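You operate a simulated robot arm through the tools that you are given. There is no shell and no other tool.

You run a simulated robot arm. Do the job below in one go: nothing can be reset, and whatever is moved stays where it is left.

Task
Put things in order on the top of the tiled table. At the end: the dauber stands where the grey clip weight stood; the white nozzle from the top of the tiled table stands where the cream seed bag stood; the cream seed bag is on the beige wooden board; the grey clip weight stands where the white nozzle stood; whatever was shut is shut again. Leave all else as you found it, and nothing knocked over. Set down upright: seed bag.

The check looks at the end state, three seconds after you hand in, the way a careful person would. Anything else that was tipped, shoved, dropped, spilled or broken makes it a failure.

Robot
A 6-joint arm with a two-finger parallel gripper, fixed in place. Base frame: the origin is on the floor under the middle of its stand, x ahead of it, y to its left, z up; the work surface is at about z = 760. Lengths are in mm, angles in degrees, forces in N, time in s.
With the tool pointing down near the work surface it reaches from about 240 to 640 mm from the base axis. Its first joint turns from -66.0 to 66.0 degrees. Payload 2.7 kg.
The tool frame sits at the grasp point between the pads (the TCP): z along the fingers, y along the line on which they close. The tips reach 23 mm beyond it. Largest opening 94 mm; finger width 38, thickness 10; the body of the gripper, 54 by 96 mm, starts 39 mm behind the TCP.
Orientation is told as [roll, pitch, yaw] about the base's x, y, z axes, in that order, counted from this pose: with the fingers straight down and closing along the base's y, the tool's x points along the base's -x, its y along +y and its z along -z.

Tools
- The arm moves only by the tool jog_arm. Its argument "increments" is a list of rows, each a list of 7 numbers: the closure, from 0 (fully open) to 1 (shut), then the shift along the tool's x, y, z in mm, then the turn, a rotation vector about the tool's x, y, z in rad. In form: [[hand, dx, dy, dz, rx, ry, rz], ...]. A call has 1 to 20 rows; each row shifts and turns the commanded pose from where the row before left it, along the tool's axes as they then stand. Rows are played at 5 a second. More than 50 mm and 8.6 degrees between two rows, or a gripper value outside its range, and nothing of the call is played. A pose out of reach is approached as far as the arm can. The call stops where the force on the tool passes 40 N (or 10 N more than at its start, if that is more) or the arm is blocked; 0.2 s more then pass. Each finger travels about 45 mm/s and halts on what it meets, pressing with about 27 N; the grip force reading is that of the motor and also rises with nothing between the fingers. The clock runs only during rows and for 0.2 s after the last one: add rows that do not move to give the fingers time. The reply holds the time, the measured pose of the TCP, the force on the tool along the base axes, the opening and the grip force, in the units named above and with some noise, with the torque about the TCP (base axes, N m) and any sound that the robot's microphone picked up.
- Cameras (640 x 400 px; columns grow to the right, rows downward): "scene" is fixed at [84, -461.9, 1384.7]; the picture's right is [0.54, -0.84, 0.00], its down [-0.62, -0.40, -0.68] and it looks along [0.57, 0.36, -0.74] (base axes); focal length 297 px, centre (320, 200). "wrist" rides on the gripper at [86, 16, -75] in the tool frame; the picture's right is [-0.18, 0.98, 0.00], its down [-0.58, -0.11, -0.81] and it looks along [-0.79, -0.15, 0.59] (tool axes); focal length 243 px, centre (320, 200). There is no depth. A picture from a camera that has moved, and an enlarged one, comes with that camera's place and axes in the base frame and with its lens. The place of the scene camera against the robot may be out by one fixed shift of up to 12 mm in any direction.
- camera(camera): a new picture of that camera. The clock stands still meanwhile.
- enlarge(camera, box): a new picture of the part [left, top, right, bottom] of that camera's present view, enlarged. The clock stands still meanwhile.
- hand_in(): hands the job in; it is judged then, once.

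Nothing tells you positions but the pictures and the camera data. Unless the task says otherwise, let go and move clear before handing in.

The tools are called after "Call:" as name(argument=value, ...) on one line, values as JSON. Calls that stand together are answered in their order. jog_arm: Moves the arm, as the interface text tells. Its arguments: {"type":"object","properties":{"increments":{"type":"array"}},"required":["increments"]} The other tools are called the same way: camera (camera) takes a picture; enlarge (camera, box) takes an enlarged picture of a part of a camera's view; hand_in () hands the job in.

At the start:

```text
time: 0.0
ee_pos: [423.4, -16.9, 1084.2]
ee_rot: [0.0, 0.0, 0.2]
wrist_force: [0.5, 1.2, 0.3]
wrist_torque: [0.0, -0.03, -0.03]
width: 93.9
grip_force: 0.1
```

scene: 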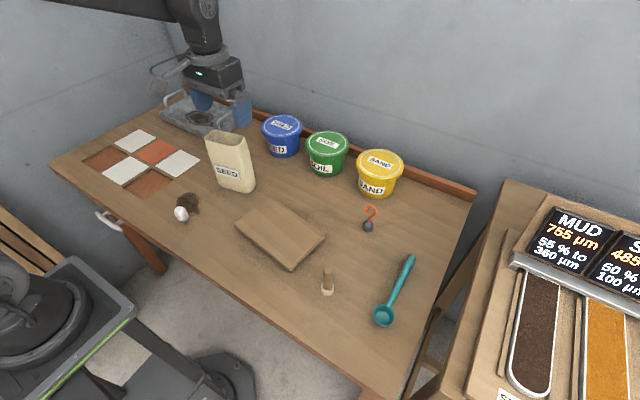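
wrist: 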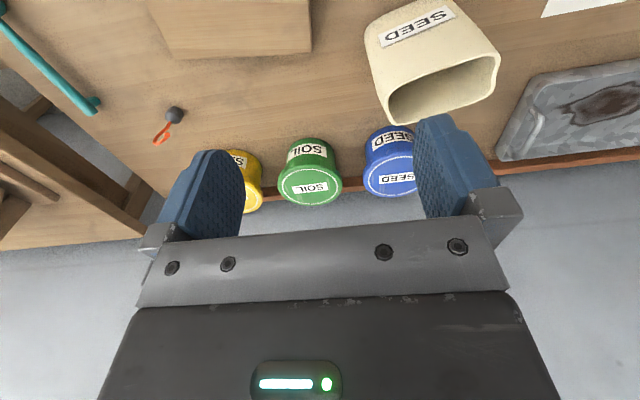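

I see a wooden table with white and terracotta tiles, a cream seed bag, three tubs, a board, a brown-and-white object, a small nozzle-like object, a grey weight with a red hook, and a teal scoop. I'll take closer looks before moving anything.

Call:
enlarge(camera="scene", box=[160, 110, 280, 230])

Call:
enlarge(camera="scene", box=[280, 180, 440, 340])

Call:
enlarge(camera="scene", box=[40, 100, 200, 260])

Call:
enlarge(camera="scene", box=[440, 170, 640, 400])

Call:
enlarge(camera="scene", box=[0, 200, 260, 400])

```text
3.33 times, centred on (220, 170) of scene
camera zoom: at [84.0, -461.9, 1384.7], right [0.54, -0.84, 0.0], down [-0.62, -0.4, -0.68], along [0.57, 0.36, -0.74], focal length 990 px, centre (653, 300)
```

zoom: 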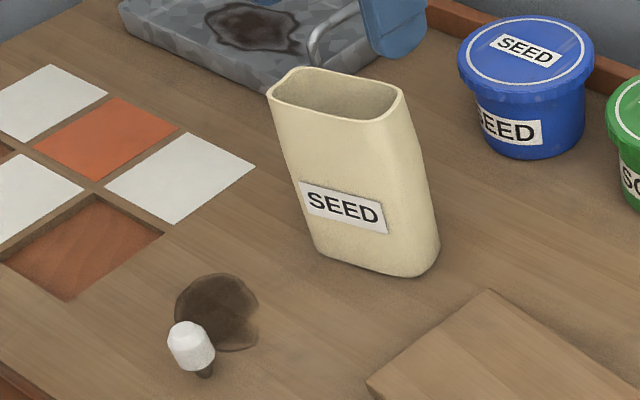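

```text
2.50 times, centred on (360, 260) of scene
camera zoom: at [84.0, -461.9, 1384.7], right [0.54, -0.84, 0.0], down [-0.62, -0.4, -0.68], along [0.57, 0.36, -0.74], focal length 742 px, centre (220, 50)
```

zoom: 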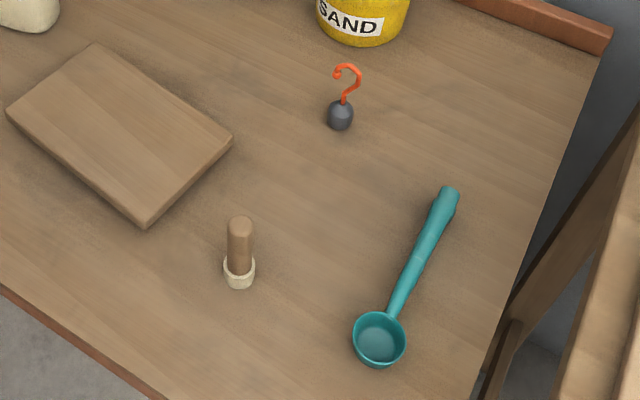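

```text
2.50 times, centred on (120, 180) of scene
camera zoom: at [84.0, -461.9, 1384.7], right [0.54, -0.84, 0.0], down [-0.62, -0.4, -0.68], along [0.57, 0.36, -0.74], focal length 742 px, centre (820, 250)
```

zoom: 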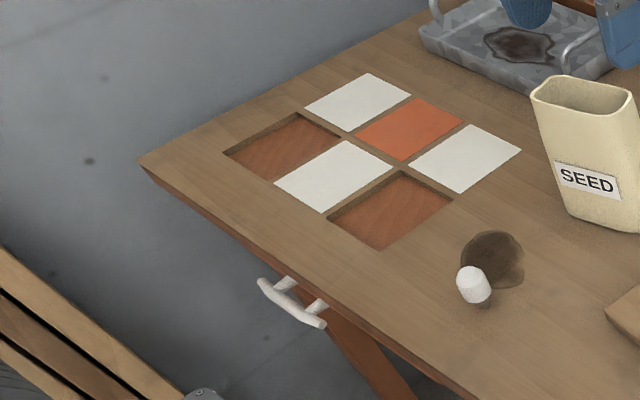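

```text
1.74 times, centred on (540, 285) of scene
camera zoom: at [84.0, -461.9, 1384.7], right [0.54, -0.84, 0.0], down [-0.62, -0.4, -0.68], along [0.57, 0.36, -0.74], focal length 516 px, centre (-63, 52)
```

zoom: 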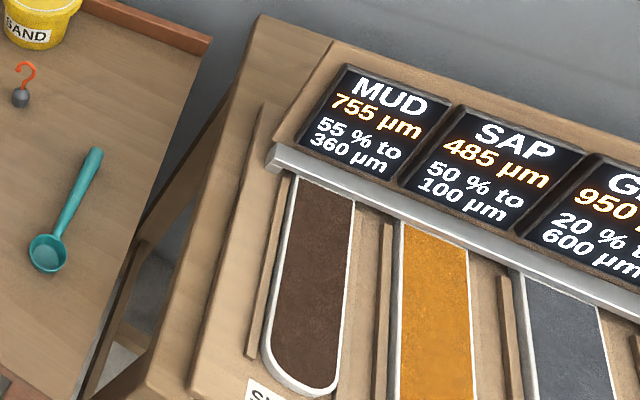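

```text
2.00 times, centred on (130, 300) of scene
camera zoom: at [84.0, -461.9, 1384.7], right [0.54, -0.84, 0.0], down [-0.62, -0.4, -0.68], along [0.57, 0.36, -0.74], focal length 594 px, centre (700, 0)
```

zoom: 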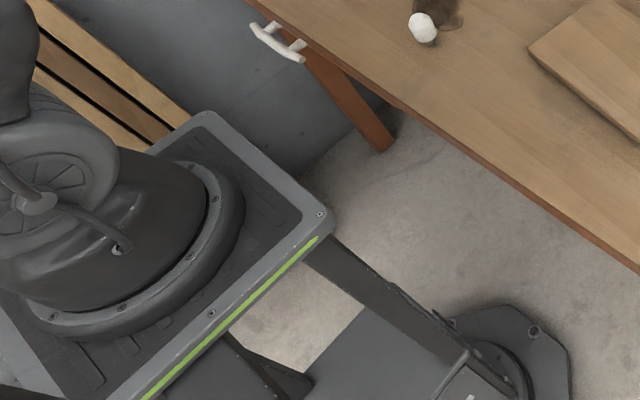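

The small objects need closer identification, so I'm zooming in further on each one.

Call:
enlarge(camera="scene", box=[165, 185, 213, 233])

Call:
enlarge(camera="scene", box=[305, 260, 353, 305])

Call:
enlarge(camera="scene", box=[345, 195, 393, 240])

Call:
enlarge(camera="scene", box=[145, 50, 265, 140])

Call:
enlarge(camera="scene", box=[80, 190, 180, 280])

```text
8.33 times, centred on (189, 209) of scene
camera zoom: at [84.0, -461.9, 1384.7], right [0.54, -0.84, 0.0], down [-0.62, -0.4, -0.68], along [0.57, 0.36, -0.74], focal length 2474 px, centre (1412, 125)
```

zoom: 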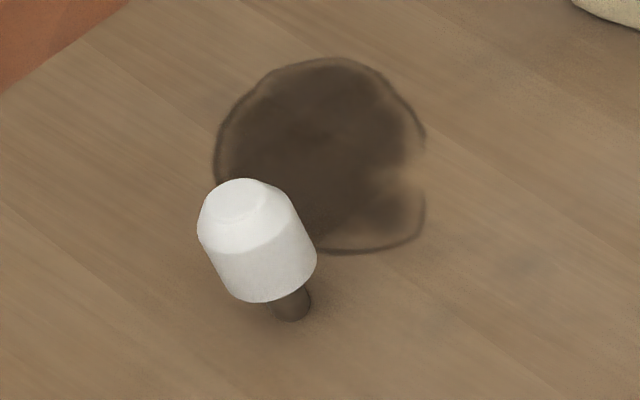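

```text
8.89 times, centred on (329, 282) of scene
camera zoom: at [84.0, -461.9, 1384.7], right [0.54, -0.84, 0.0], down [-0.62, -0.4, -0.68], along [0.57, 0.36, -0.74], focal length 2639 px, centre (240, -533)
```

zoom: 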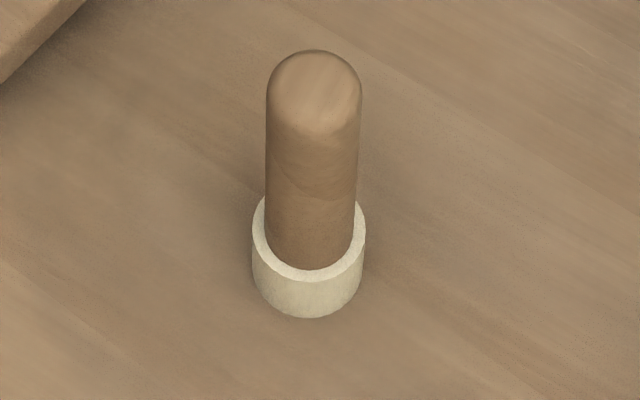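

```text
8.89 times, centred on (369, 218) of scene
camera zoom: at [84.0, -461.9, 1384.7], right [0.54, -0.84, 0.0], down [-0.62, -0.4, -0.68], along [0.57, 0.36, -0.74], focal length 2639 px, centre (-116, 44)
```

zoom: 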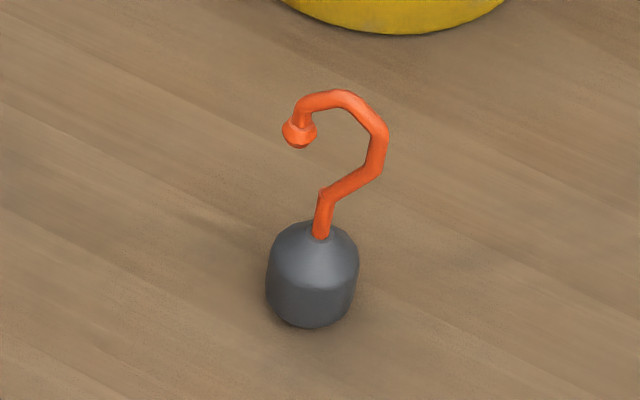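

```text
4.44 times, centred on (205, 95) of scene
camera zoom: at [84.0, -461.9, 1384.7], right [0.54, -0.84, 0.0], down [-0.62, -0.4, -0.68], along [0.57, 0.36, -0.74], focal length 1320 px, centre (831, 667)
```

zoom: 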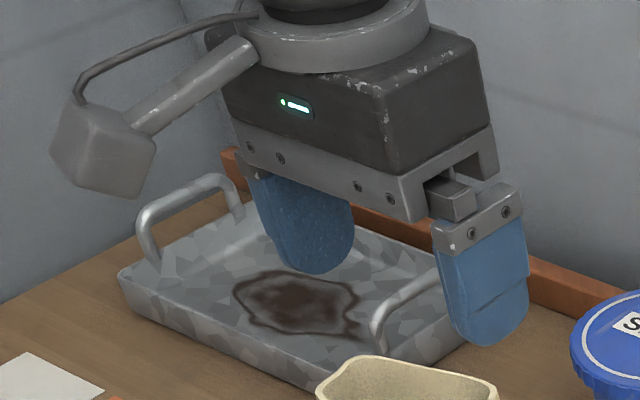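

```text
4.44 times, centred on (130, 235) of scene
camera zoom: at [84.0, -461.9, 1384.7], right [0.54, -0.84, 0.0], down [-0.62, -0.4, -0.68], along [0.57, 0.36, -0.74], focal length 1320 px, centre (1164, 44)
```

zoom: 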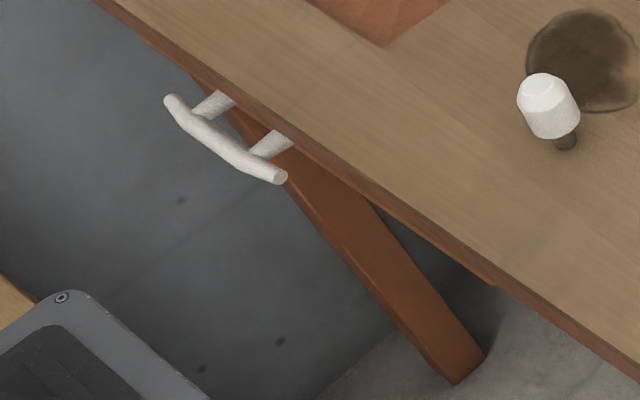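

The pieces look clear: the white capped object by the stain is the nozzle, the wooden rod on a cream foot is the dauber, and the grey bob with the orange hook is the clip weight. I'll lower the wrist camera for accurate positions, beginning with the nozzle and seed bag.

Call:
jog_arm(increments=[[0, 25, 10, 20, 0, 0, 0], [0, 25, 10, 20, 0, 0, 0], [0, 25, 10, 20, 0, 0, 0], [0, 25, 10, 20, 0, 0, 0], [0, 0, 0, 0, 0, 0, 0]])

Call:
camera(camera="wrist")

Call:
camera(camera="scene")

```text
time: 1.2
ee_pos: [325.5, 22.5, 1004.9]
ee_rot: [0.0, 0.0, 0.1]
wrist_force: [0.7, -0.6, 0.1]
wrist_torque: [-0.05, 0.02, 0.01]
width: 94.0
grip_force: 0.1
```

```text
taken
camera wrist: at [239.1, 38.0, 1076.3], right [0.18, 0.98, 0.0], down [0.58, -0.11, 0.81], along [0.79, -0.15, -0.59], focal length 243 px, centre (320, 200)
```

wrist: 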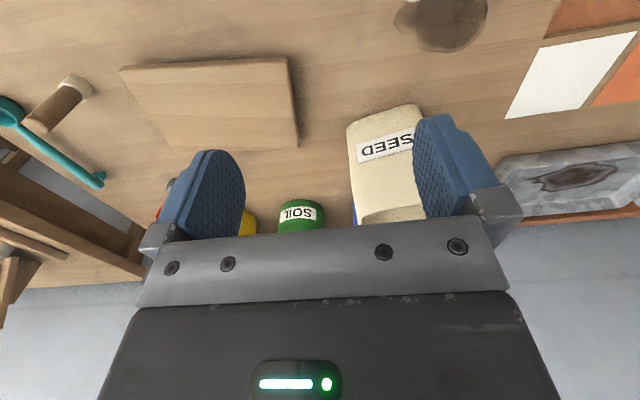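

```text
taken
```

scene: 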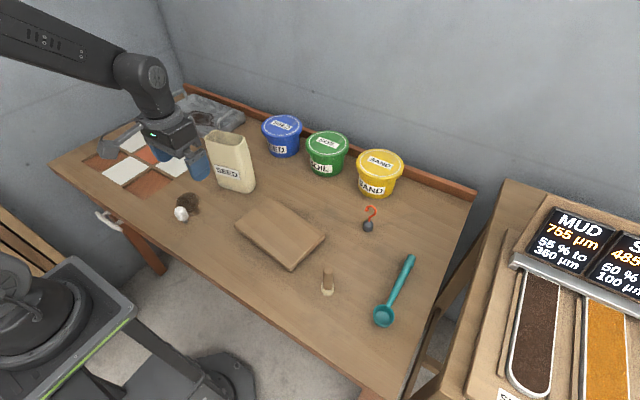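

The bag's rim appears to be near z≈935, with its wide side roughly along y, centred near (485, 85). I'll move above it with the camera tilted down to measure it properly.

Call:
jog_arm(increments=[[0, -29, 7.4, -11.2, 0, 0, 0], [0, -29, 7.4, -11.2, 0, 0, 0], [0, -29, 7.4, -11.2, 0, 0, 0], [0, -29, 7.4, -11.2, 0, 0, 0], [0, -29, 7.4, -11.2, 0, 0, 0], [0, 0, 0, 0, 0, 0.117, 0], [0, 0, 0, 0, 0, 0.117, 0], [0, 0, 0, 0, 0, 0.117, 0], [0, 0, 0, 0, 0, 0, 0], [0, 0, 0, 0, 0, 0, 0]])

Call:
camera(camera="wrist")

```text
time: 3.4
ee_pos: [469.4, 59.0, 1060.5]
ee_rot: [0.1, 20.0, 0.1]
wrist_force: [0.9, 0.0, 0.0]
wrist_torque: [-0.02, 0.0, -0.02]
width: 94.2
grip_force: 0.1
```

```text
taken
camera wrist: at [414.5, 74.7, 1158.3], right [0.17, 0.98, -0.06], down [0.82, -0.11, 0.56], along [0.54, -0.15, -0.83], focal length 243 px, centre (320, 200)
```

wrist: 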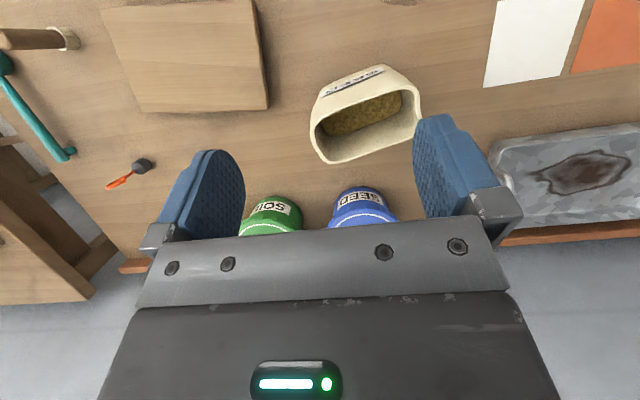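

Call:
enlarge(camera="wrist", box=[280, 40, 460, 180])

Call:
enlarge(camera="wrist", box=[60, 0, 300, 150])

```text
2.86 times, centred on (370, 110) of wrist
camera zoom: at [414.5, 74.7, 1158.3], right [0.17, 0.98, -0.06], down [0.82, -0.11, 0.56], along [0.54, -0.15, -0.83], focal length 693 px, centre (177, 457)
```

zoom: 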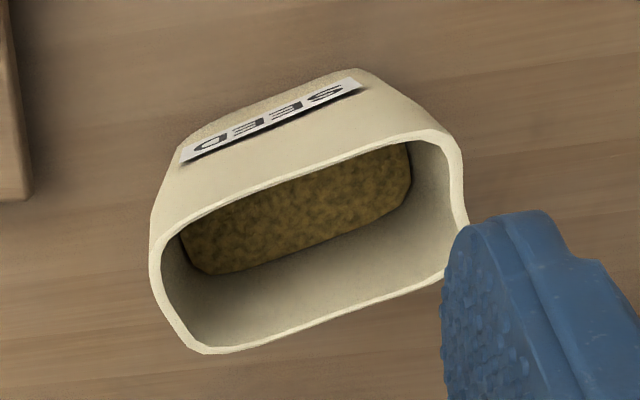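

```text
2.67 times, centred on (180, 75) of wrist
camera zoom: at [414.5, 74.7, 1158.3], right [0.17, 0.98, -0.06], down [0.82, -0.11, 0.56], along [0.54, -0.15, -0.83], focal length 647 px, centre (693, 533)
```

zoom: 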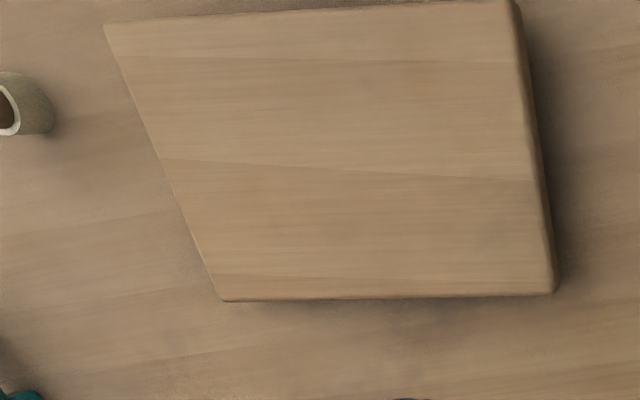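

The bag holds seeds, its rim is at about z=933, its centre is about (487, 89), and its thin axis is 9° off x. I'll level the tool, turn it so the fingers close across the thin side, and check from there.

Call:
jog_arm(increments=[[0, 0, 0, 0, 0, -0.117, 0], [0, 0, 0, 0, 0, -0.117, 0], [0, 0, 0, 0, 0, -0.117, 0], [0, -17.6, 30, 0, 0, 0, 0], [0, 0, 0, 0, 0, 0, 0.1414], [0, 0, 0, 0, 0, 0, 0.1414], [0, 0, 0, 0, 0, 0, 0.1414], [0, 0, 0, 0, 0, 0, 0.1414], [0, 0, 0, 0, 0, 0, 0.1414], [0, 0, 0, 0, 0, 0, 0.1414], [0, 0, 0, 0, 0, 0, 0.1414], [0, 0, 0, 0, 0, 0, 0.1414], [0, 0, 0, 0, 0, 0, 0.1414], [0, 0, 0, 0, 0, 0, 0.1414], [0, 0, 0, 0, 0, 0, 0], [0, 0, 0, 0, 0, 0, 0]])

Call:
camera(camera="wrist")

Call:
camera(camera="scene")

```text
time: 6.8
ee_pos: [486.5, 89.6, 1060.7]
ee_rot: [0.1, 0.1, -80.9]
wrist_force: [0.3, 0.6, -0.4]
wrist_torque: [0.03, -0.04, 0.02]
width: 93.9
grip_force: 0.1
```

```text
taken
camera wrist: at [489.5, 176.9, 1132.6], right [1.0, -0.03, 0.0], down [-0.02, -0.59, 0.81], along [-0.02, -0.81, -0.59], focal length 243 px, centre (320, 200)
```

wrist: 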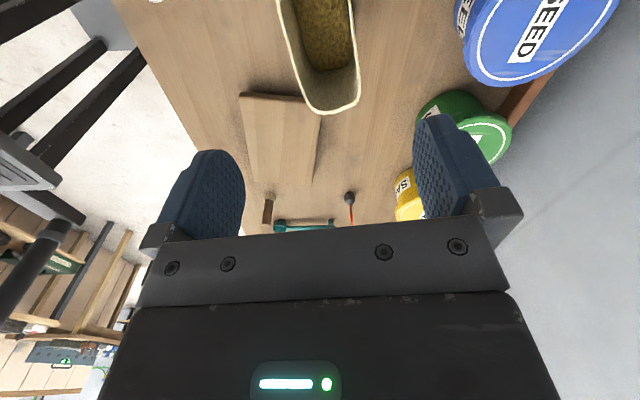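

```text
taken
```

scene: 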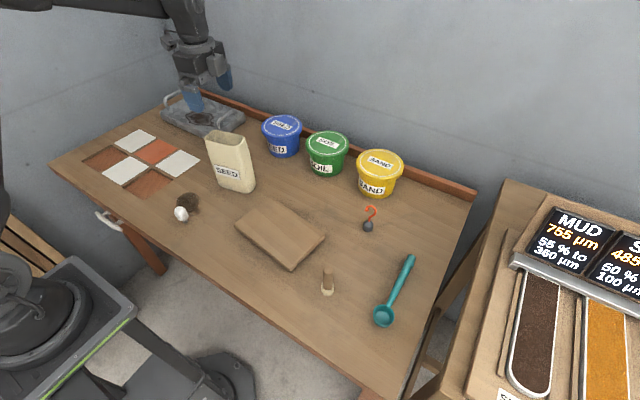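

Call:
enlarge(camera="wrist", box=[240, 0, 400, 120])

Call:
enlarge(camera="wrist", box=[230, 80, 410, 240])

```text
3.33 times, centred on (320, 60) of wrist
camera zoom: at [489.5, 176.9, 1132.6], right [1.0, -0.03, 0.0], down [-0.02, -0.59, 0.81], along [-0.02, -0.81, -0.59], focal length 809 px, centre (320, 667)
```

zoom: 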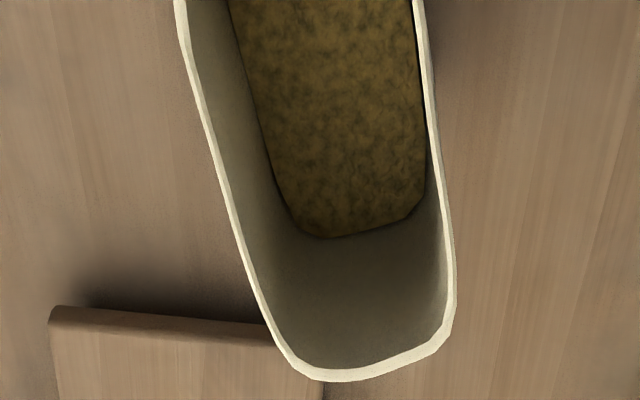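

```text
2.50 times, centred on (320, 160) of wrist
camera zoom: at [489.5, 176.9, 1132.6], right [1.0, -0.03, 0.0], down [-0.02, -0.59, 0.81], along [-0.02, -0.81, -0.59], focal length 606 px, centre (320, 300)
```

zoom: 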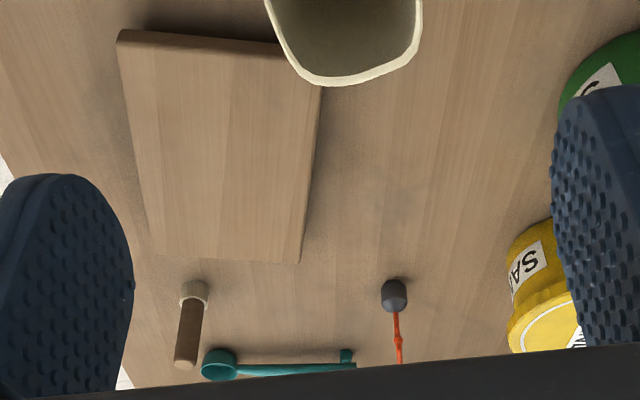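

Both views agree the bag centre is about (488, 89) with the fingers lined up across its thin side. I'll descend around it, staying open.

Call:
jog_arm(increments=[[0, 0, 2, 30, 0, 0, 0], [0, 0, 0, 30, 0, 0, 0], [0, 0, 0, 30, 0, 0, -0.0175], [0, 0, 0, 30, 0, 0, 0], [0, 0, 0, 0, 0, 0, 0], [0, 0, 0, 0, 0, 0, 0]])

Call:
camera(camera="wrist")

Call:
enlarge(camera="scene", box=[170, 70, 290, 200])

```text
time: 8.2
ee_pos: [488.0, 90.3, 939.8]
ee_rot: [0.1, 0.0, -79.8]
wrist_force: [-0.2, 0.0, 0.2]
wrist_torque: [0.02, 0.02, -0.01]
width: 94.0
grip_force: 0.1
```

```text
taken
camera wrist: at [490.2, 177.4, 1012.2], right [1.0, -0.01, 0.0], down [-0.01, -0.59, 0.81], along [-0.01, -0.81, -0.59], focal length 243 px, centre (320, 200)
```

wrist: 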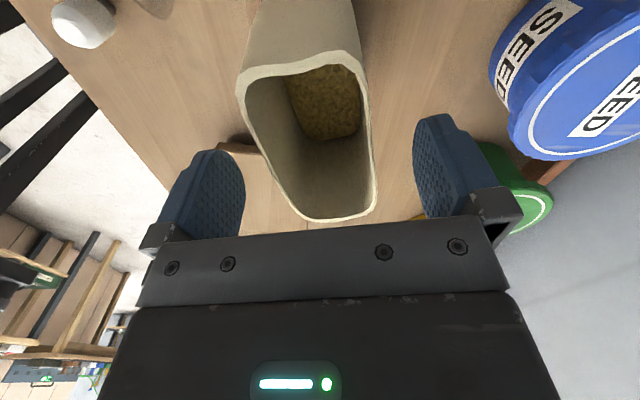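

```text
3.08 times, centred on (230, 135) of scene
camera zoom: at [84.0, -461.9, 1384.7], right [0.54, -0.84, 0.0], down [-0.62, -0.4, -0.68], along [0.57, 0.36, -0.74], focal length 914 px, centre (597, 400)
```

zoom: 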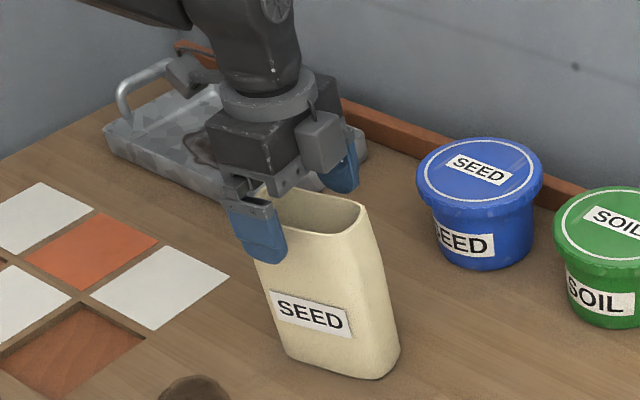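

The fingers straddle the rim well, with the bag about 3 mm further in x than the gripper centre. I'll correct that, lower slightly, and close gently.

Call:
jog_arm(increments=[[0, 0, 3, 0, 0, 0, -0.0175], [0, 0, 0, 15, 0, 0, 0], [0, 0, 0, 15, 0, 0, 0], [0, 0, 0, 0, 0, 0, 0], [0.2, 0, 0, 0, 0, 0, 0], [0.35, 0, 0, 0, 0, 0, 0], [0.42, 0, 0, 0, 0, 0, 0], [0.5, 0, 0, 0, 0, 0, 0], [0.6, 0, 0, 0, 0, 0, 0], [0.6, 0, 0, 0, 0, 0, 0], [0.6, 0, 0, 0, 0, 0, 0]])

Call:
camera(camera="wrist")

Call:
enlarge(camera="scene", box=[170, 70, 290, 200])

```text
time: 10.6
ee_pos: [492.8, 90.0, 910.6]
ee_rot: [0.2, 0.0, -79.0]
wrist_force: [-0.2, 0.6, -0.7]
wrist_torque: [0.04, 0.08, 0.02]
width: 52.0
grip_force: 26.8
```

```text
taken
camera wrist: at [492.0, 178.3, 983.2], right [1.0, 0.01, 0.0], down [0.0, -0.59, 0.81], along [0.01, -0.81, -0.59], focal length 243 px, centre (320, 200)
```

wrist: 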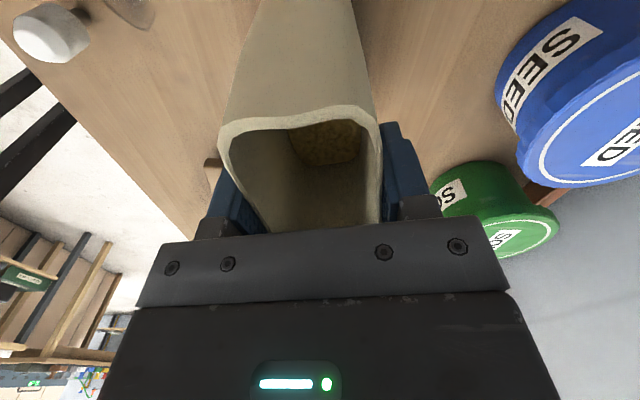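

```text
3.08 times, centred on (230, 135) of scene
camera zoom: at [84.0, -461.9, 1384.7], right [0.54, -0.84, 0.0], down [-0.62, -0.4, -0.68], along [0.57, 0.36, -0.74], focal length 914 px, centre (597, 400)
```

zoom: 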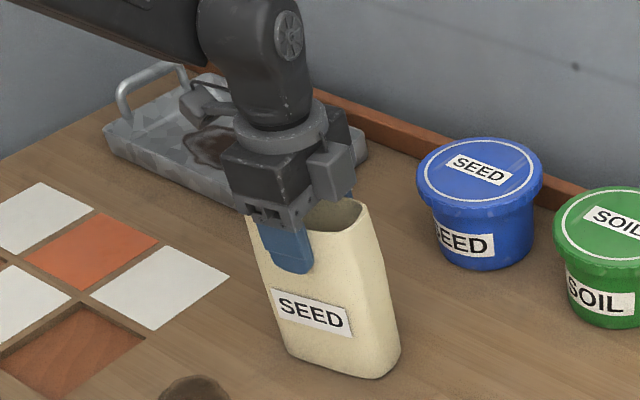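

The bag is gripped at 52 mm with its base undisturbed. I'll lift it slowly and check that it hangs straight.

Call:
jog_arm(increments=[[0.6, 0, 0, -5, 0, 0, 0], [0.6, 0, 0, -10, 0, 0, 0], [0.6, 0, 0, -15, 0, 0, 0], [0.6, 0, 0, -15, 0, 0, 0], [0.6, 0, 0, -15, 0, 0, 0], [0.6, 0, 0, 0, 0, 0, 0]])

Call:
camera(camera="scene")

Call:
camera(camera="wrist")

```text
time: 12.0
ee_pos: [491.2, 90.8, 972.2]
ee_rot: [0.1, 0.1, -78.9]
wrist_force: [0.5, 0.0, -1.7]
wrist_torque: [0.0, 0.04, 0.01]
width: 52.2
grip_force: 27.0
```

```text
taken
```

scene: 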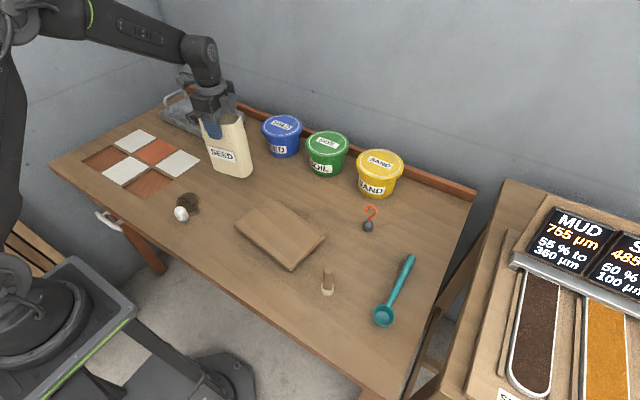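

```text
taken
camera wrist: at [492.1, 178.2, 1043.7], right [1.0, 0.01, 0.0], down [0.0, -0.59, 0.81], along [0.01, -0.81, -0.59], focal length 243 px, centre (320, 200)
```

wrist: 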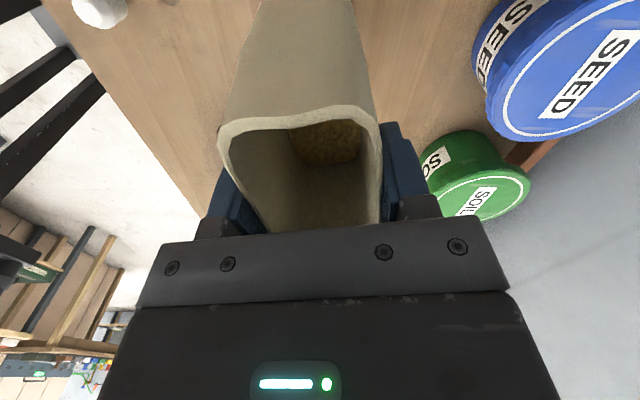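

The bag is held steadily and weighs little. I'll carry it over the centre of the board, at about (410, -133).

Call:
jog_arm(increments=[[0.6, 0, 0, -15, 0, 0, 0], [0.6, -10, -6, -5, 0, 0, 0], [0.6, -20, -12, 0, 0, 0, 0], [0.6, -25, -15, 0, 0, 0, 0], [0.6, -25, -15, 0, 0, 0, 0], [0.6, -25, -15, 0, 0, 0, 0], [0.6, -25, -15, 0, 0, 0, 0], [0.6, -25, -15, 0, 0, 0, 0], [0.6, -23.4, -14, 0, 0, 0, 0], [0.6, -15, -9, 0, 0, 0, 0], [0.6, -10, -6, 0, 0, 0, 0], [0.6, 0, 0, 0, 0, 0, 0], [0.6, 0, 0, 0, 0, 0, 0]])

Call:
camera(camera="scene")

Call:
camera(camera="wrist")

```text
time: 14.8
ee_pos: [410.5, -131.4, 989.8]
ee_rot: [0.1, 0.0, -78.9]
wrist_force: [-0.8, 0.3, -2.2]
wrist_torque: [0.03, -0.02, 0.0]
width: 51.9
grip_force: 27.1
```

```text
taken
```

scene: 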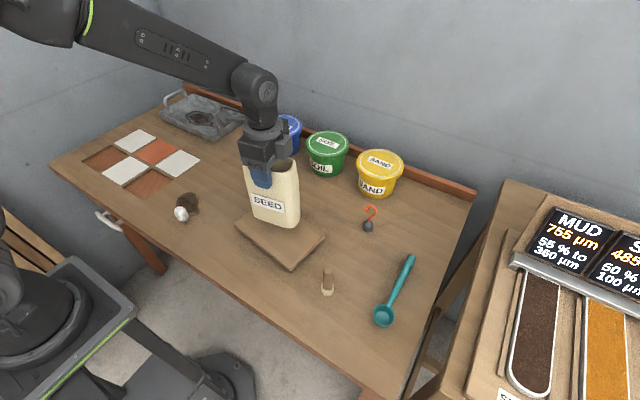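

```text
taken
camera wrist: at [411.0, -44.0, 1062.2], right [1.0, 0.01, 0.0], down [0.0, -0.59, 0.81], along [0.01, -0.81, -0.59], focal length 243 px, centre (320, 200)
```

wrist: 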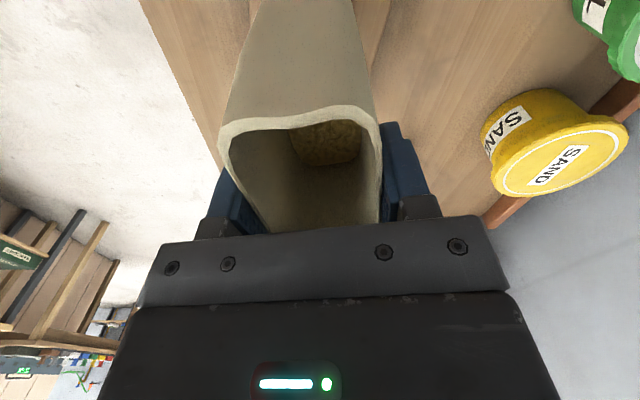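

The bag hangs over the board. I'll lower most of the way, then creep down until contact shows in the force reading.

Call:
jog_arm(increments=[[0.6, 0, 0, 15, 0, 0, 0], [0.6, 0, 0, 15, 0, 0, 0], [0.6, 0, 0, 10, 0, 0, 0], [0.6, 0, 0, 6, 0, 0, 0], [0.6, 0, 0, 0, 0, 0, 0]])

Call:
enlarge(camera="scene", box=[210, 140, 340, 280])

```text
time: 16.0
ee_pos: [411.0, -133.1, 944.8]
ee_rot: [0.1, -0.1, -78.9]
wrist_force: [0.3, 0.2, -2.6]
wrist_torque: [-0.01, 0.03, -0.04]
width: 51.9
grip_force: 27.5
```

```text
2.86 times, centred on (275, 210) of scene
camera zoom: at [84.1, -461.9, 1384.7], right [0.54, -0.84, 0.0], down [-0.62, -0.4, -0.68], along [0.57, 0.36, -0.74], focal length 848 px, centre (449, 171)
```

zoom: 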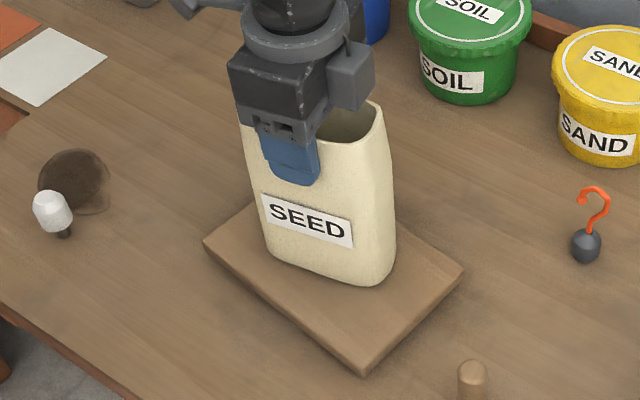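

Call:
jog_arm(increments=[[0.6, 0, 0, 4, 0, 0, 0], [0.6, 0, 0, 3, 0, 0, 0], [0.6, 0, 0, 2, 0, 0, 0], [0.6, 0, 0, 0, 0, 0, 0]])

```text
time: 17.0
ee_pos: [411.4, -133.0, 937.6]
ee_rot: [0.3, -0.1, -78.8]
wrist_force: [-5.9, -3.7, 28.9]
wrist_torque: [-0.07, 0.66, 0.04]
width: 52.1
grip_force: 26.7
```

Contact came slightly early, with about 29 N on the board. I'll ease back up to relieve the pressure before releasing.

Call:
jog_arm(increments=[[0.6, 0, 0, -1, 0, 0, 0], [0.6, 0, 0, -0.7, 0, 0, 0], [0.6, 0, 0, 0, 0, 0, 0]])

Call:
enlarge(camera="scene", box=[210, 140, 340, 280])

```text
time: 17.8
ee_pos: [411.1, -131.1, 936.0]
ee_rot: [0.1, 0.0, -78.9]
wrist_force: [1.8, -2.0, 6.2]
wrist_torque: [-0.38, -0.53, -0.03]
width: 52.1
grip_force: 26.7
```

```text
2.86 times, centred on (275, 210) of scene
camera zoom: at [84.0, -461.9, 1384.7], right [0.54, -0.84, 0.0], down [-0.62, -0.4, -0.68], along [0.57, 0.36, -0.74], focal length 848 px, centre (449, 171)
```

zoom: 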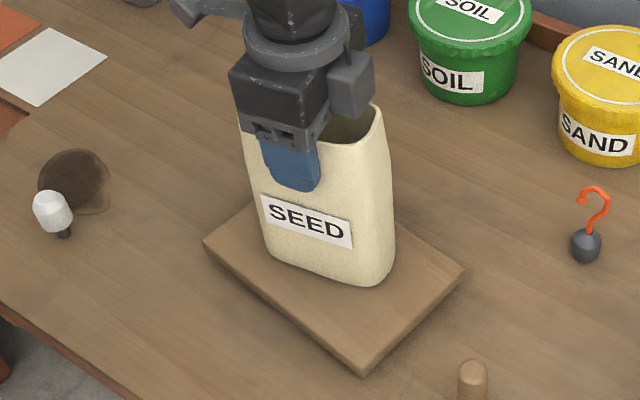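

The bag sits flat and central on the board. I'll open the fingers gradually and check that it stays put before rising.

Call:
jog_arm(increments=[[0.4, 0, 0, 0, 0, 0, 0], [0.3, 0, 0, 0, 0, 0, 0], [0.2, 0, 0, 0, 0, 0, 0], [0.1, 0, 0, 0, 0, 0, 0], [0, 0, 0, 0, 0, 0, 0], [0, 0, 0, 0, 0, 0, 0], [0, 0, 0, 0, 0, 0, 0]])

Call:
enlarge(camera="scene", box=[210, 140, 340, 280])

Call:
camera(camera="wrist")

```text
time: 19.4
ee_pos: [410.5, -133.8, 937.4]
ee_rot: [0.1, 0.0, -79.0]
wrist_force: [-0.4, -0.4, 0.0]
wrist_torque: [0.01, -0.02, -0.03]
width: 94.2
grip_force: 0.0
```

```text
2.86 times, centred on (275, 210) of scene
camera zoom: at [84.0, -461.9, 1384.7], right [0.54, -0.84, 0.0], down [-0.62, -0.4, -0.68], along [0.57, 0.36, -0.74], focal length 848 px, centre (449, 171)
```

zoom: 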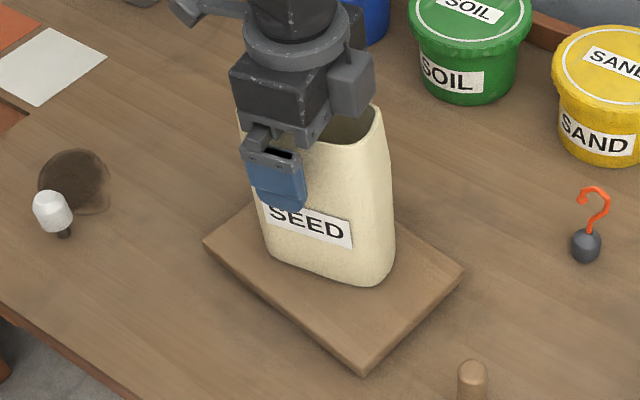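

```text
taken
camera wrist: at [410.3, -44.7, 1009.8], right [1.0, 0.01, 0.0], down [0.0, -0.59, 0.81], along [0.01, -0.81, -0.59], focal length 243 px, centre (320, 200)
```

wrist: 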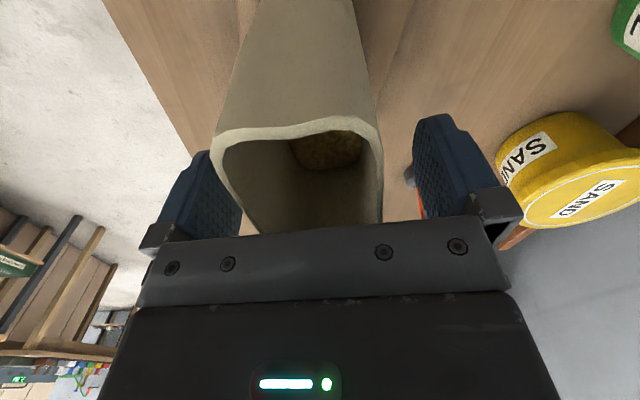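

The bag stands freely on the board. Rising straight up, I'll go to the white nozzle to measure it from close by.

Call:
jog_arm(increments=[[0, 0, 0, -10, 0, 0, 0], [0, 0, 0, -30, 0, 0, 0], [0, 0, 0, -45, 0, 0, 0], [0, 0, 0, -45, 0, 0, 0], [0, 34.8, -5.2, 0, 0, 0, 0], [0, 34.8, -5.2, 0, 0, 0, 0], [0, 34.8, -5.2, 0, 0, 0, 0], [0, 34.8, -5.2, 0, 0, 0, 0], [0, 34.8, -5.2, 0, 0, 0, 0], [0, 34.8, -5.2, 0, 0, 0, 0], [0, 34.8, -5.2, 0, 0, 0, 0], [0, 34.8, -5.2, 0, 0, 0, 0], [0, 34.8, -5.2, 0, 0, 0, 0], [0, 0, 0, 45, 0, 0, 0], [0, 0, 0, 45, 0, 0, 0], [0, 0, 0, 45, 0, 0, 0], [0, 0, 0, 0, 0, 0, 0], [0, 0, 0, 0, 0, 0, 0]])

Call:
camera(camera="wrist")

Call:
camera(camera="scene")

```text
time: 23.2
ee_pos: [304.8, 165.5, 932.5]
ee_rot: [0.1, 0.0, -78.9]
wrist_force: [-0.3, 0.1, 0.0]
wrist_torque: [0.02, -0.03, 0.01]
width: 94.2
grip_force: 0.0
```

```text
taken
camera wrist: at [305.5, 253.8, 1004.6], right [1.0, 0.01, 0.0], down [0.0, -0.59, 0.81], along [0.01, -0.81, -0.59], focal length 243 px, centre (320, 200)
```

wrist: 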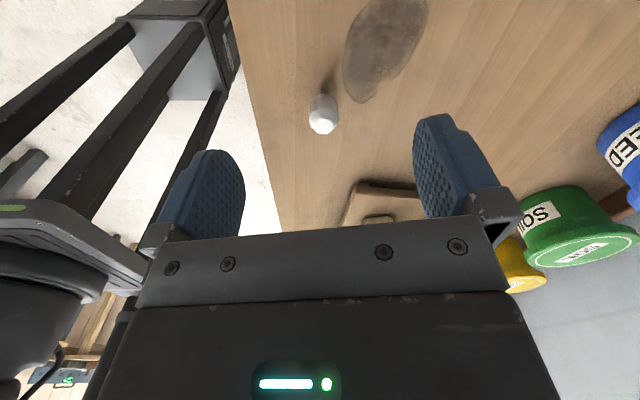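

```text
taken
```

scene: 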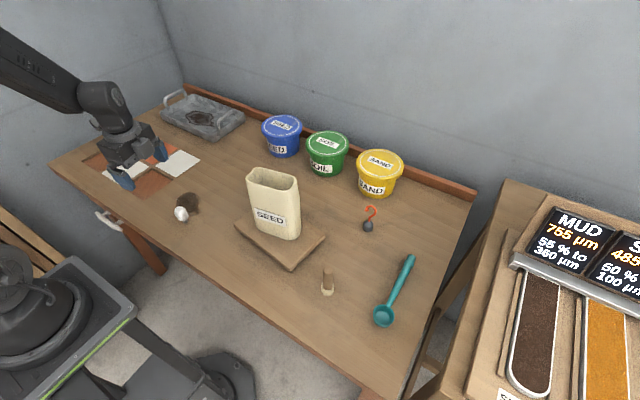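

Call:
enlarge(camera="wrist", box=[290, 70, 360, 140])

Call:
enlarge(camera="scene", box=[235, 150, 345, 280])

```text
5.71 times, centred on (325, 105) of wrist
camera zoom: at [305.5, 253.8, 1004.6], right [1.0, 0.01, 0.0], down [0.0, -0.59, 0.81], along [0.01, -0.81, -0.59], focal length 1386 px, centre (291, 743)
```

zoom: 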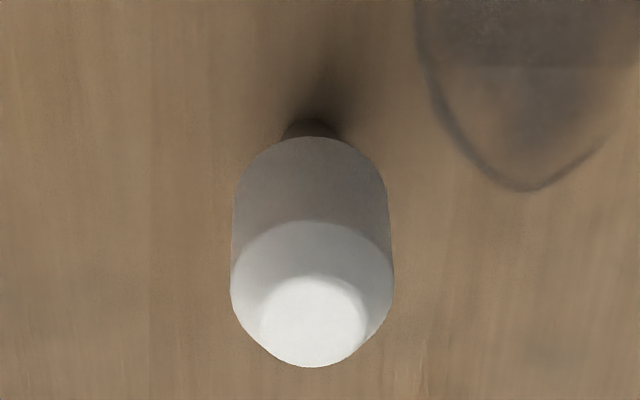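

```text
3.08 times, centred on (290, 215) of scene
camera zoom: at [84.0, -461.9, 1384.7], right [0.54, -0.84, 0.0], down [-0.62, -0.4, -0.68], along [0.57, 0.36, -0.74], focal length 914 px, centre (412, 154)
```

zoom: 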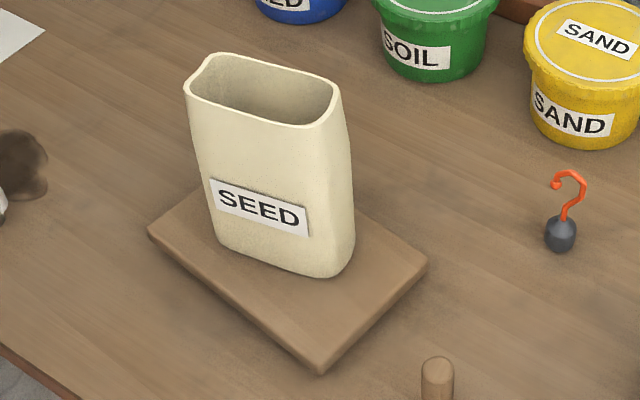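

The bag stands upright on the board. The nozzle stands at about (311, 109.5), its top at z≈814, with a white head of about 27 mm on a thin stem. I'll centre over it and come down part way.

Call:
jog_arm(increments=[[0, -28.1, -2.2, 0, 0, 0, 0], [0, -28.1, -2.2, 0, 0, 0, 0], [0, 0, 0, 35, 0, 0, 0], [0, 0, 0, 35, 0, 0, 0], [0, 0, 0, 20, 0, 0, 0], [0, 0, 0, 10, 0, 0, 0], [0, 0, 0, 0, 0, 0, 0], [0, 0, 0, 0, 0, 0, 0]])

Call:
camera(camera="wrist")

Call:
enlarge(camera="scene", box=[130, 140, 250, 250])

```text
time: 25.0
ee_pos: [312.3, 111.0, 831.9]
ee_rot: [0.1, 0.0, -78.9]
wrist_force: [-0.3, 0.0, -0.7]
wrist_torque: [0.03, -0.02, 0.03]
width: 94.0
grip_force: 0.0
```

```text
taken
camera wrist: at [311.2, 197.8, 904.1], right [1.0, 0.01, 0.0], down [0.0, -0.59, 0.81], along [0.01, -0.81, -0.59], focal length 243 px, centre (320, 200)
```

wrist: 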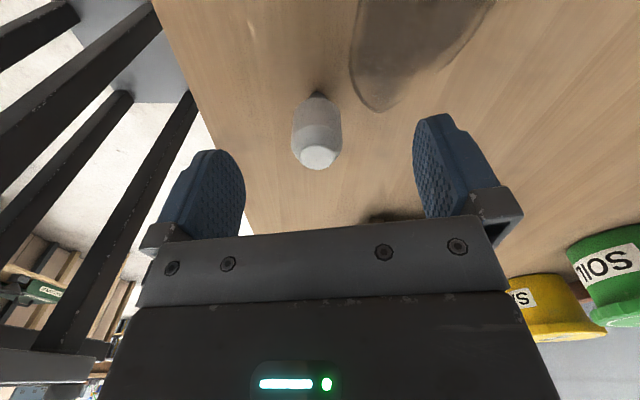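

```text
3.64 times, centred on (190, 195) of scene
camera zoom: at [84.0, -461.9, 1384.7], right [0.54, -0.84, 0.0], down [-0.62, -0.4, -0.68], along [0.57, 0.36, -0.74], focal length 1080 px, centre (793, 218)
```

zoom: 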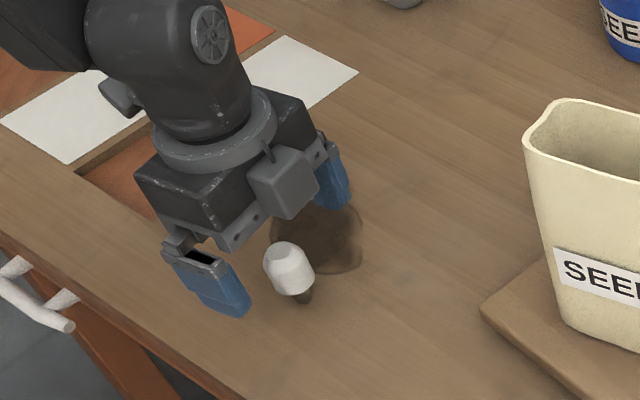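

Call:
enlarge(camera="wrist", box=[280, 80, 360, 180])

```text
4.00 times, centred on (320, 130) of wrist
camera zoom: at [311.2, 197.8, 904.1], right [1.0, 0.01, 0.0], down [0.0, -0.59, 0.81], along [0.01, -0.81, -0.59], focal length 970 px, centre (320, 480)
```

zoom: 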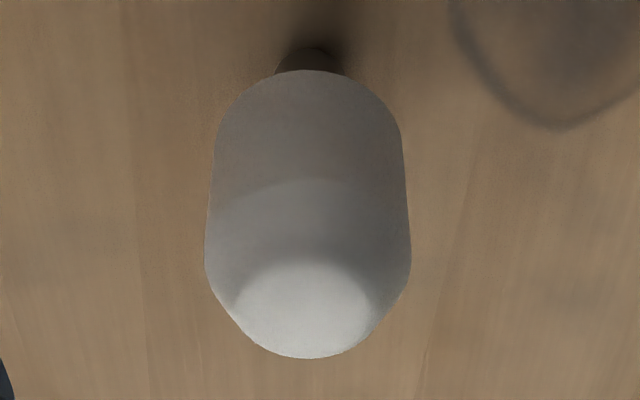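

The nozzle is centred between the fingers, at (311, 110). I'll come down to the head's height and close gently.

Call:
jog_arm(increments=[[0, 0, 0, 20, 0, 0, 0], [0, 0, 0, 15, 0, 0, 0], [0, 0, 0, 5, 0, 0, 0], [0, 0, 0, 0, 0, 0, 0], [0.2, 0, 0, 0, 0, 0, 0], [0.4, 0, 0, 0, 0, 0, 0], [0.55, 0, 0, 0, 0, 0, 0], [0.63, 0, 0, 0, 0, 0, 0], [0.67, 0, 0, 0, 0, 0, 0], [0.7, 0, 0, 0, 0, 0, 0], [0.73, 0, 0, 0, 0, 0, 0], [0.8, 0, 0, 0, 0, 0, 0], [0.8, 0, 0, 0, 0, 0, 0], [0.8, 0, 0, 0, 0, 0, 0]])

Call:
camera(camera="wrist")

Call:
enlarge(camera="scene", box=[130, 140, 250, 250])

```text
time: 28.0
ee_pos: [311.4, 109.3, 792.9]
ee_rot: [0.1, -0.1, -78.9]
wrist_force: [-0.2, 0.3, 1.5]
wrist_torque: [-0.03, 0.0, 0.0]
width: 26.9
grip_force: 27.1
```

```text
taken
camera wrist: at [311.3, 197.1, 863.8], right [1.0, 0.01, 0.0], down [0.0, -0.59, 0.81], along [0.01, -0.81, -0.59], focal length 243 px, centre (320, 200)
```

wrist: 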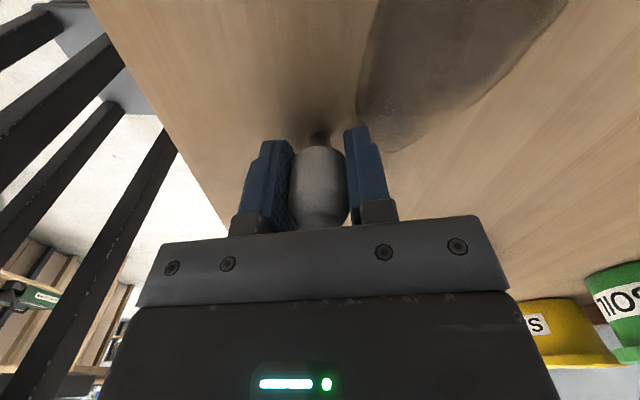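

```text
3.64 times, centred on (190, 195) of scene
camera zoom: at [84.0, -461.9, 1384.7], right [0.54, -0.84, 0.0], down [-0.62, -0.4, -0.68], along [0.57, 0.36, -0.74], focal length 1080 px, centre (793, 218)
```

zoom: 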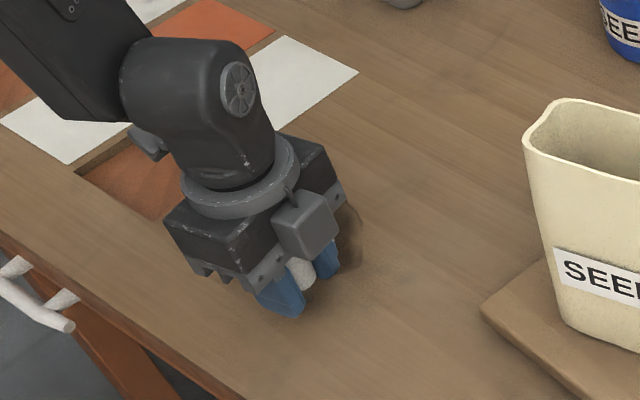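

The nozzle is held upright at 26.9 mm. I'll lift it and carry it over the spot where the seed bag stood, about (490, 90).

Call:
jog_arm(increments=[[0.8, 0, 0, -10, 0, 0, 0], [0.8, 0, 0, -30, 0, 0, 0], [0.8, 0, 0, -30, 0, 0, 0], [0.8, -4, 14, -10, 0, 0, 0], [0.8, -9, 28.7, 0, 0, 0, 0], [0.8, -9, 28.7, 0, 0, 0, 0], [0.8, -9, 28.7, 0, 0, 0, 0], [0.8, -9, 28.7, 0, 0, 0, 0], [0.8, -9, 28.7, 0, 0, 0, 0], [0.8, -4.8, 14.4, 0, 0, 0, 0], [0.8, 0, 0, 0, 0, 0, 0], [0.8, 0, 0, 0, 0, 0, 0]])

Call:
camera(camera="wrist")

Call:
camera(camera="scene")

```text
time: 30.6
ee_pos: [487.9, 89.7, 871.5]
ee_rot: [0.2, 0.0, -78.9]
wrist_force: [-0.4, -1.4, -1.3]
wrist_torque: [0.01, 0.0, 0.01]
width: 26.9
grip_force: 26.6
```

```text
taken
camera wrist: at [488.5, 176.8, 943.9], right [1.0, 0.01, 0.0], down [0.0, -0.59, 0.81], along [0.01, -0.81, -0.59], focal length 243 px, centre (320, 200)
```

wrist: 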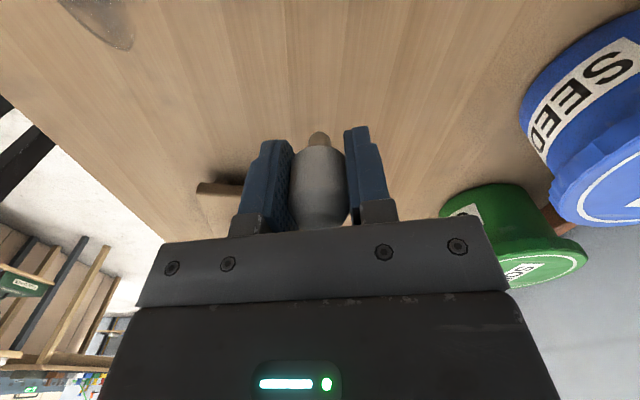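

```text
taken
```

scene: 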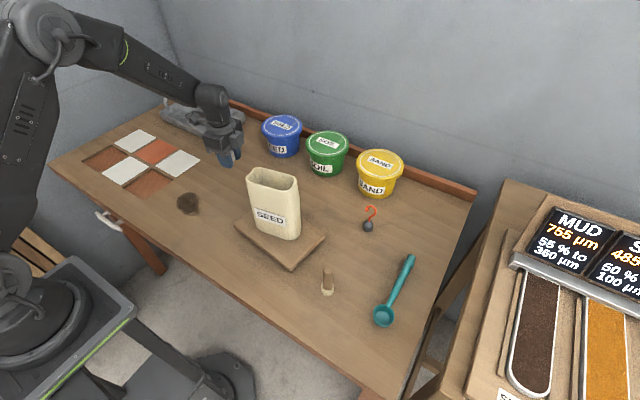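

The nozzle is over the old bag spot. I'll shift 2 mm and lower to just above the table, then creep down.

Call:
jog_arm(increments=[[0.8, 0, 2, 20, 0, 0, 0], [0.8, 0, 0, 25, 0, 0, 0], [0.8, 0, 0, 15, 0, 0, 0], [0.8, 0, 0, 10, 0, 0, 0], [0.8, 0, 0, 5, 0, 0, 0], [0.8, 0, 0, 2, 0, 0, 0], [0.8, 0, 0, 0, 0, 0, 0], [0.8, 0, 0, 0, 0, 0, 0]])

Call:
enlarge(camera="wrist", box=[270, 110, 370, 230])

Call:
enlarge(camera="scene", box=[180, 120, 290, 220])

```text
time: 32.4
ee_pos: [493.1, 90.1, 795.4]
ee_rot: [0.1, 0.0, -78.9]
wrist_force: [-0.8, 0.5, 0.1]
wrist_torque: [0.0, 0.04, 0.02]
width: 26.8
grip_force: 26.2
```

```text
3.33 times, centred on (320, 170) of wrist
camera zoom: at [492.7, 178.0, 867.3], right [1.0, 0.01, 0.0], down [0.0, -0.59, 0.81], along [0.01, -0.81, -0.59], focal length 809 px, centre (320, 300)
```

zoom: 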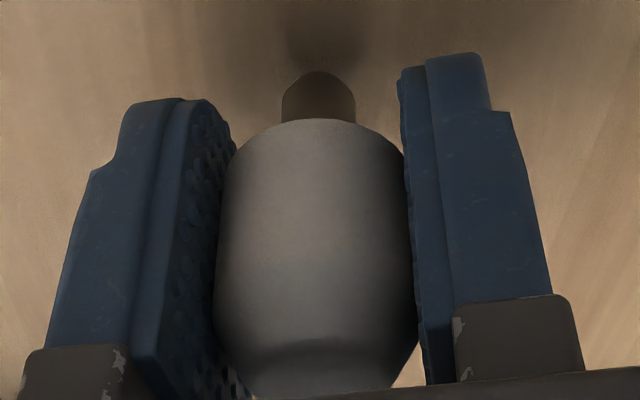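

```text
4.00 times, centred on (235, 170) of scene
camera zoom: at [84.1, -461.9, 1384.7], right [0.54, -0.84, 0.0], down [-0.62, -0.4, -0.68], along [0.57, 0.36, -0.74], focal length 1188 px, centre (660, 320)
```

zoom: 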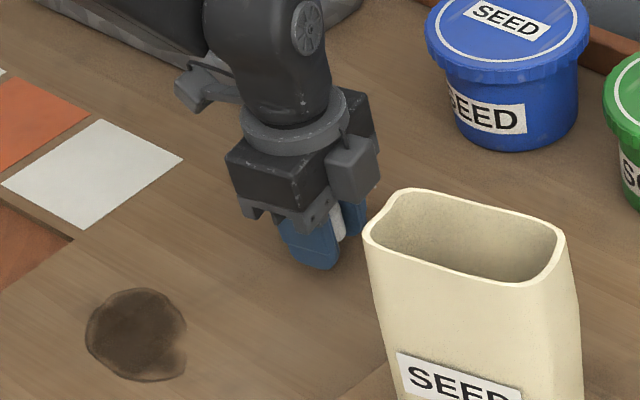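

Call:
jog_arm(increments=[[0.8, 0, -1.5, 1, 0, 0, 0], [0.8, 0, 0, 1, 0, 0, 0], [0.8, 0, 0, 0, 0, 0, 0]])

```text
time: 33.2
ee_pos: [491.7, 90.9, 792.8]
ee_rot: [0.1, 0.1, -79.0]
wrist_force: [-0.7, 0.7, 0.3]
wrist_torque: [0.01, -0.01, 0.02]
width: 26.4
grip_force: 26.9
```

Call:
jog_arm(increments=[[0.8, 0, 0, 0.8, 0, 0, 0], [0.8, 0, 0, 0, 0, 0, 0]])

```text
time: 33.8
ee_pos: [491.0, 89.9, 792.2]
ee_rot: [0.1, 0.0, -78.8]
wrist_force: [-1.0, -0.2, -0.9]
wrist_torque: [0.01, 0.01, 0.02]
width: 26.7
grip_force: 27.2
```

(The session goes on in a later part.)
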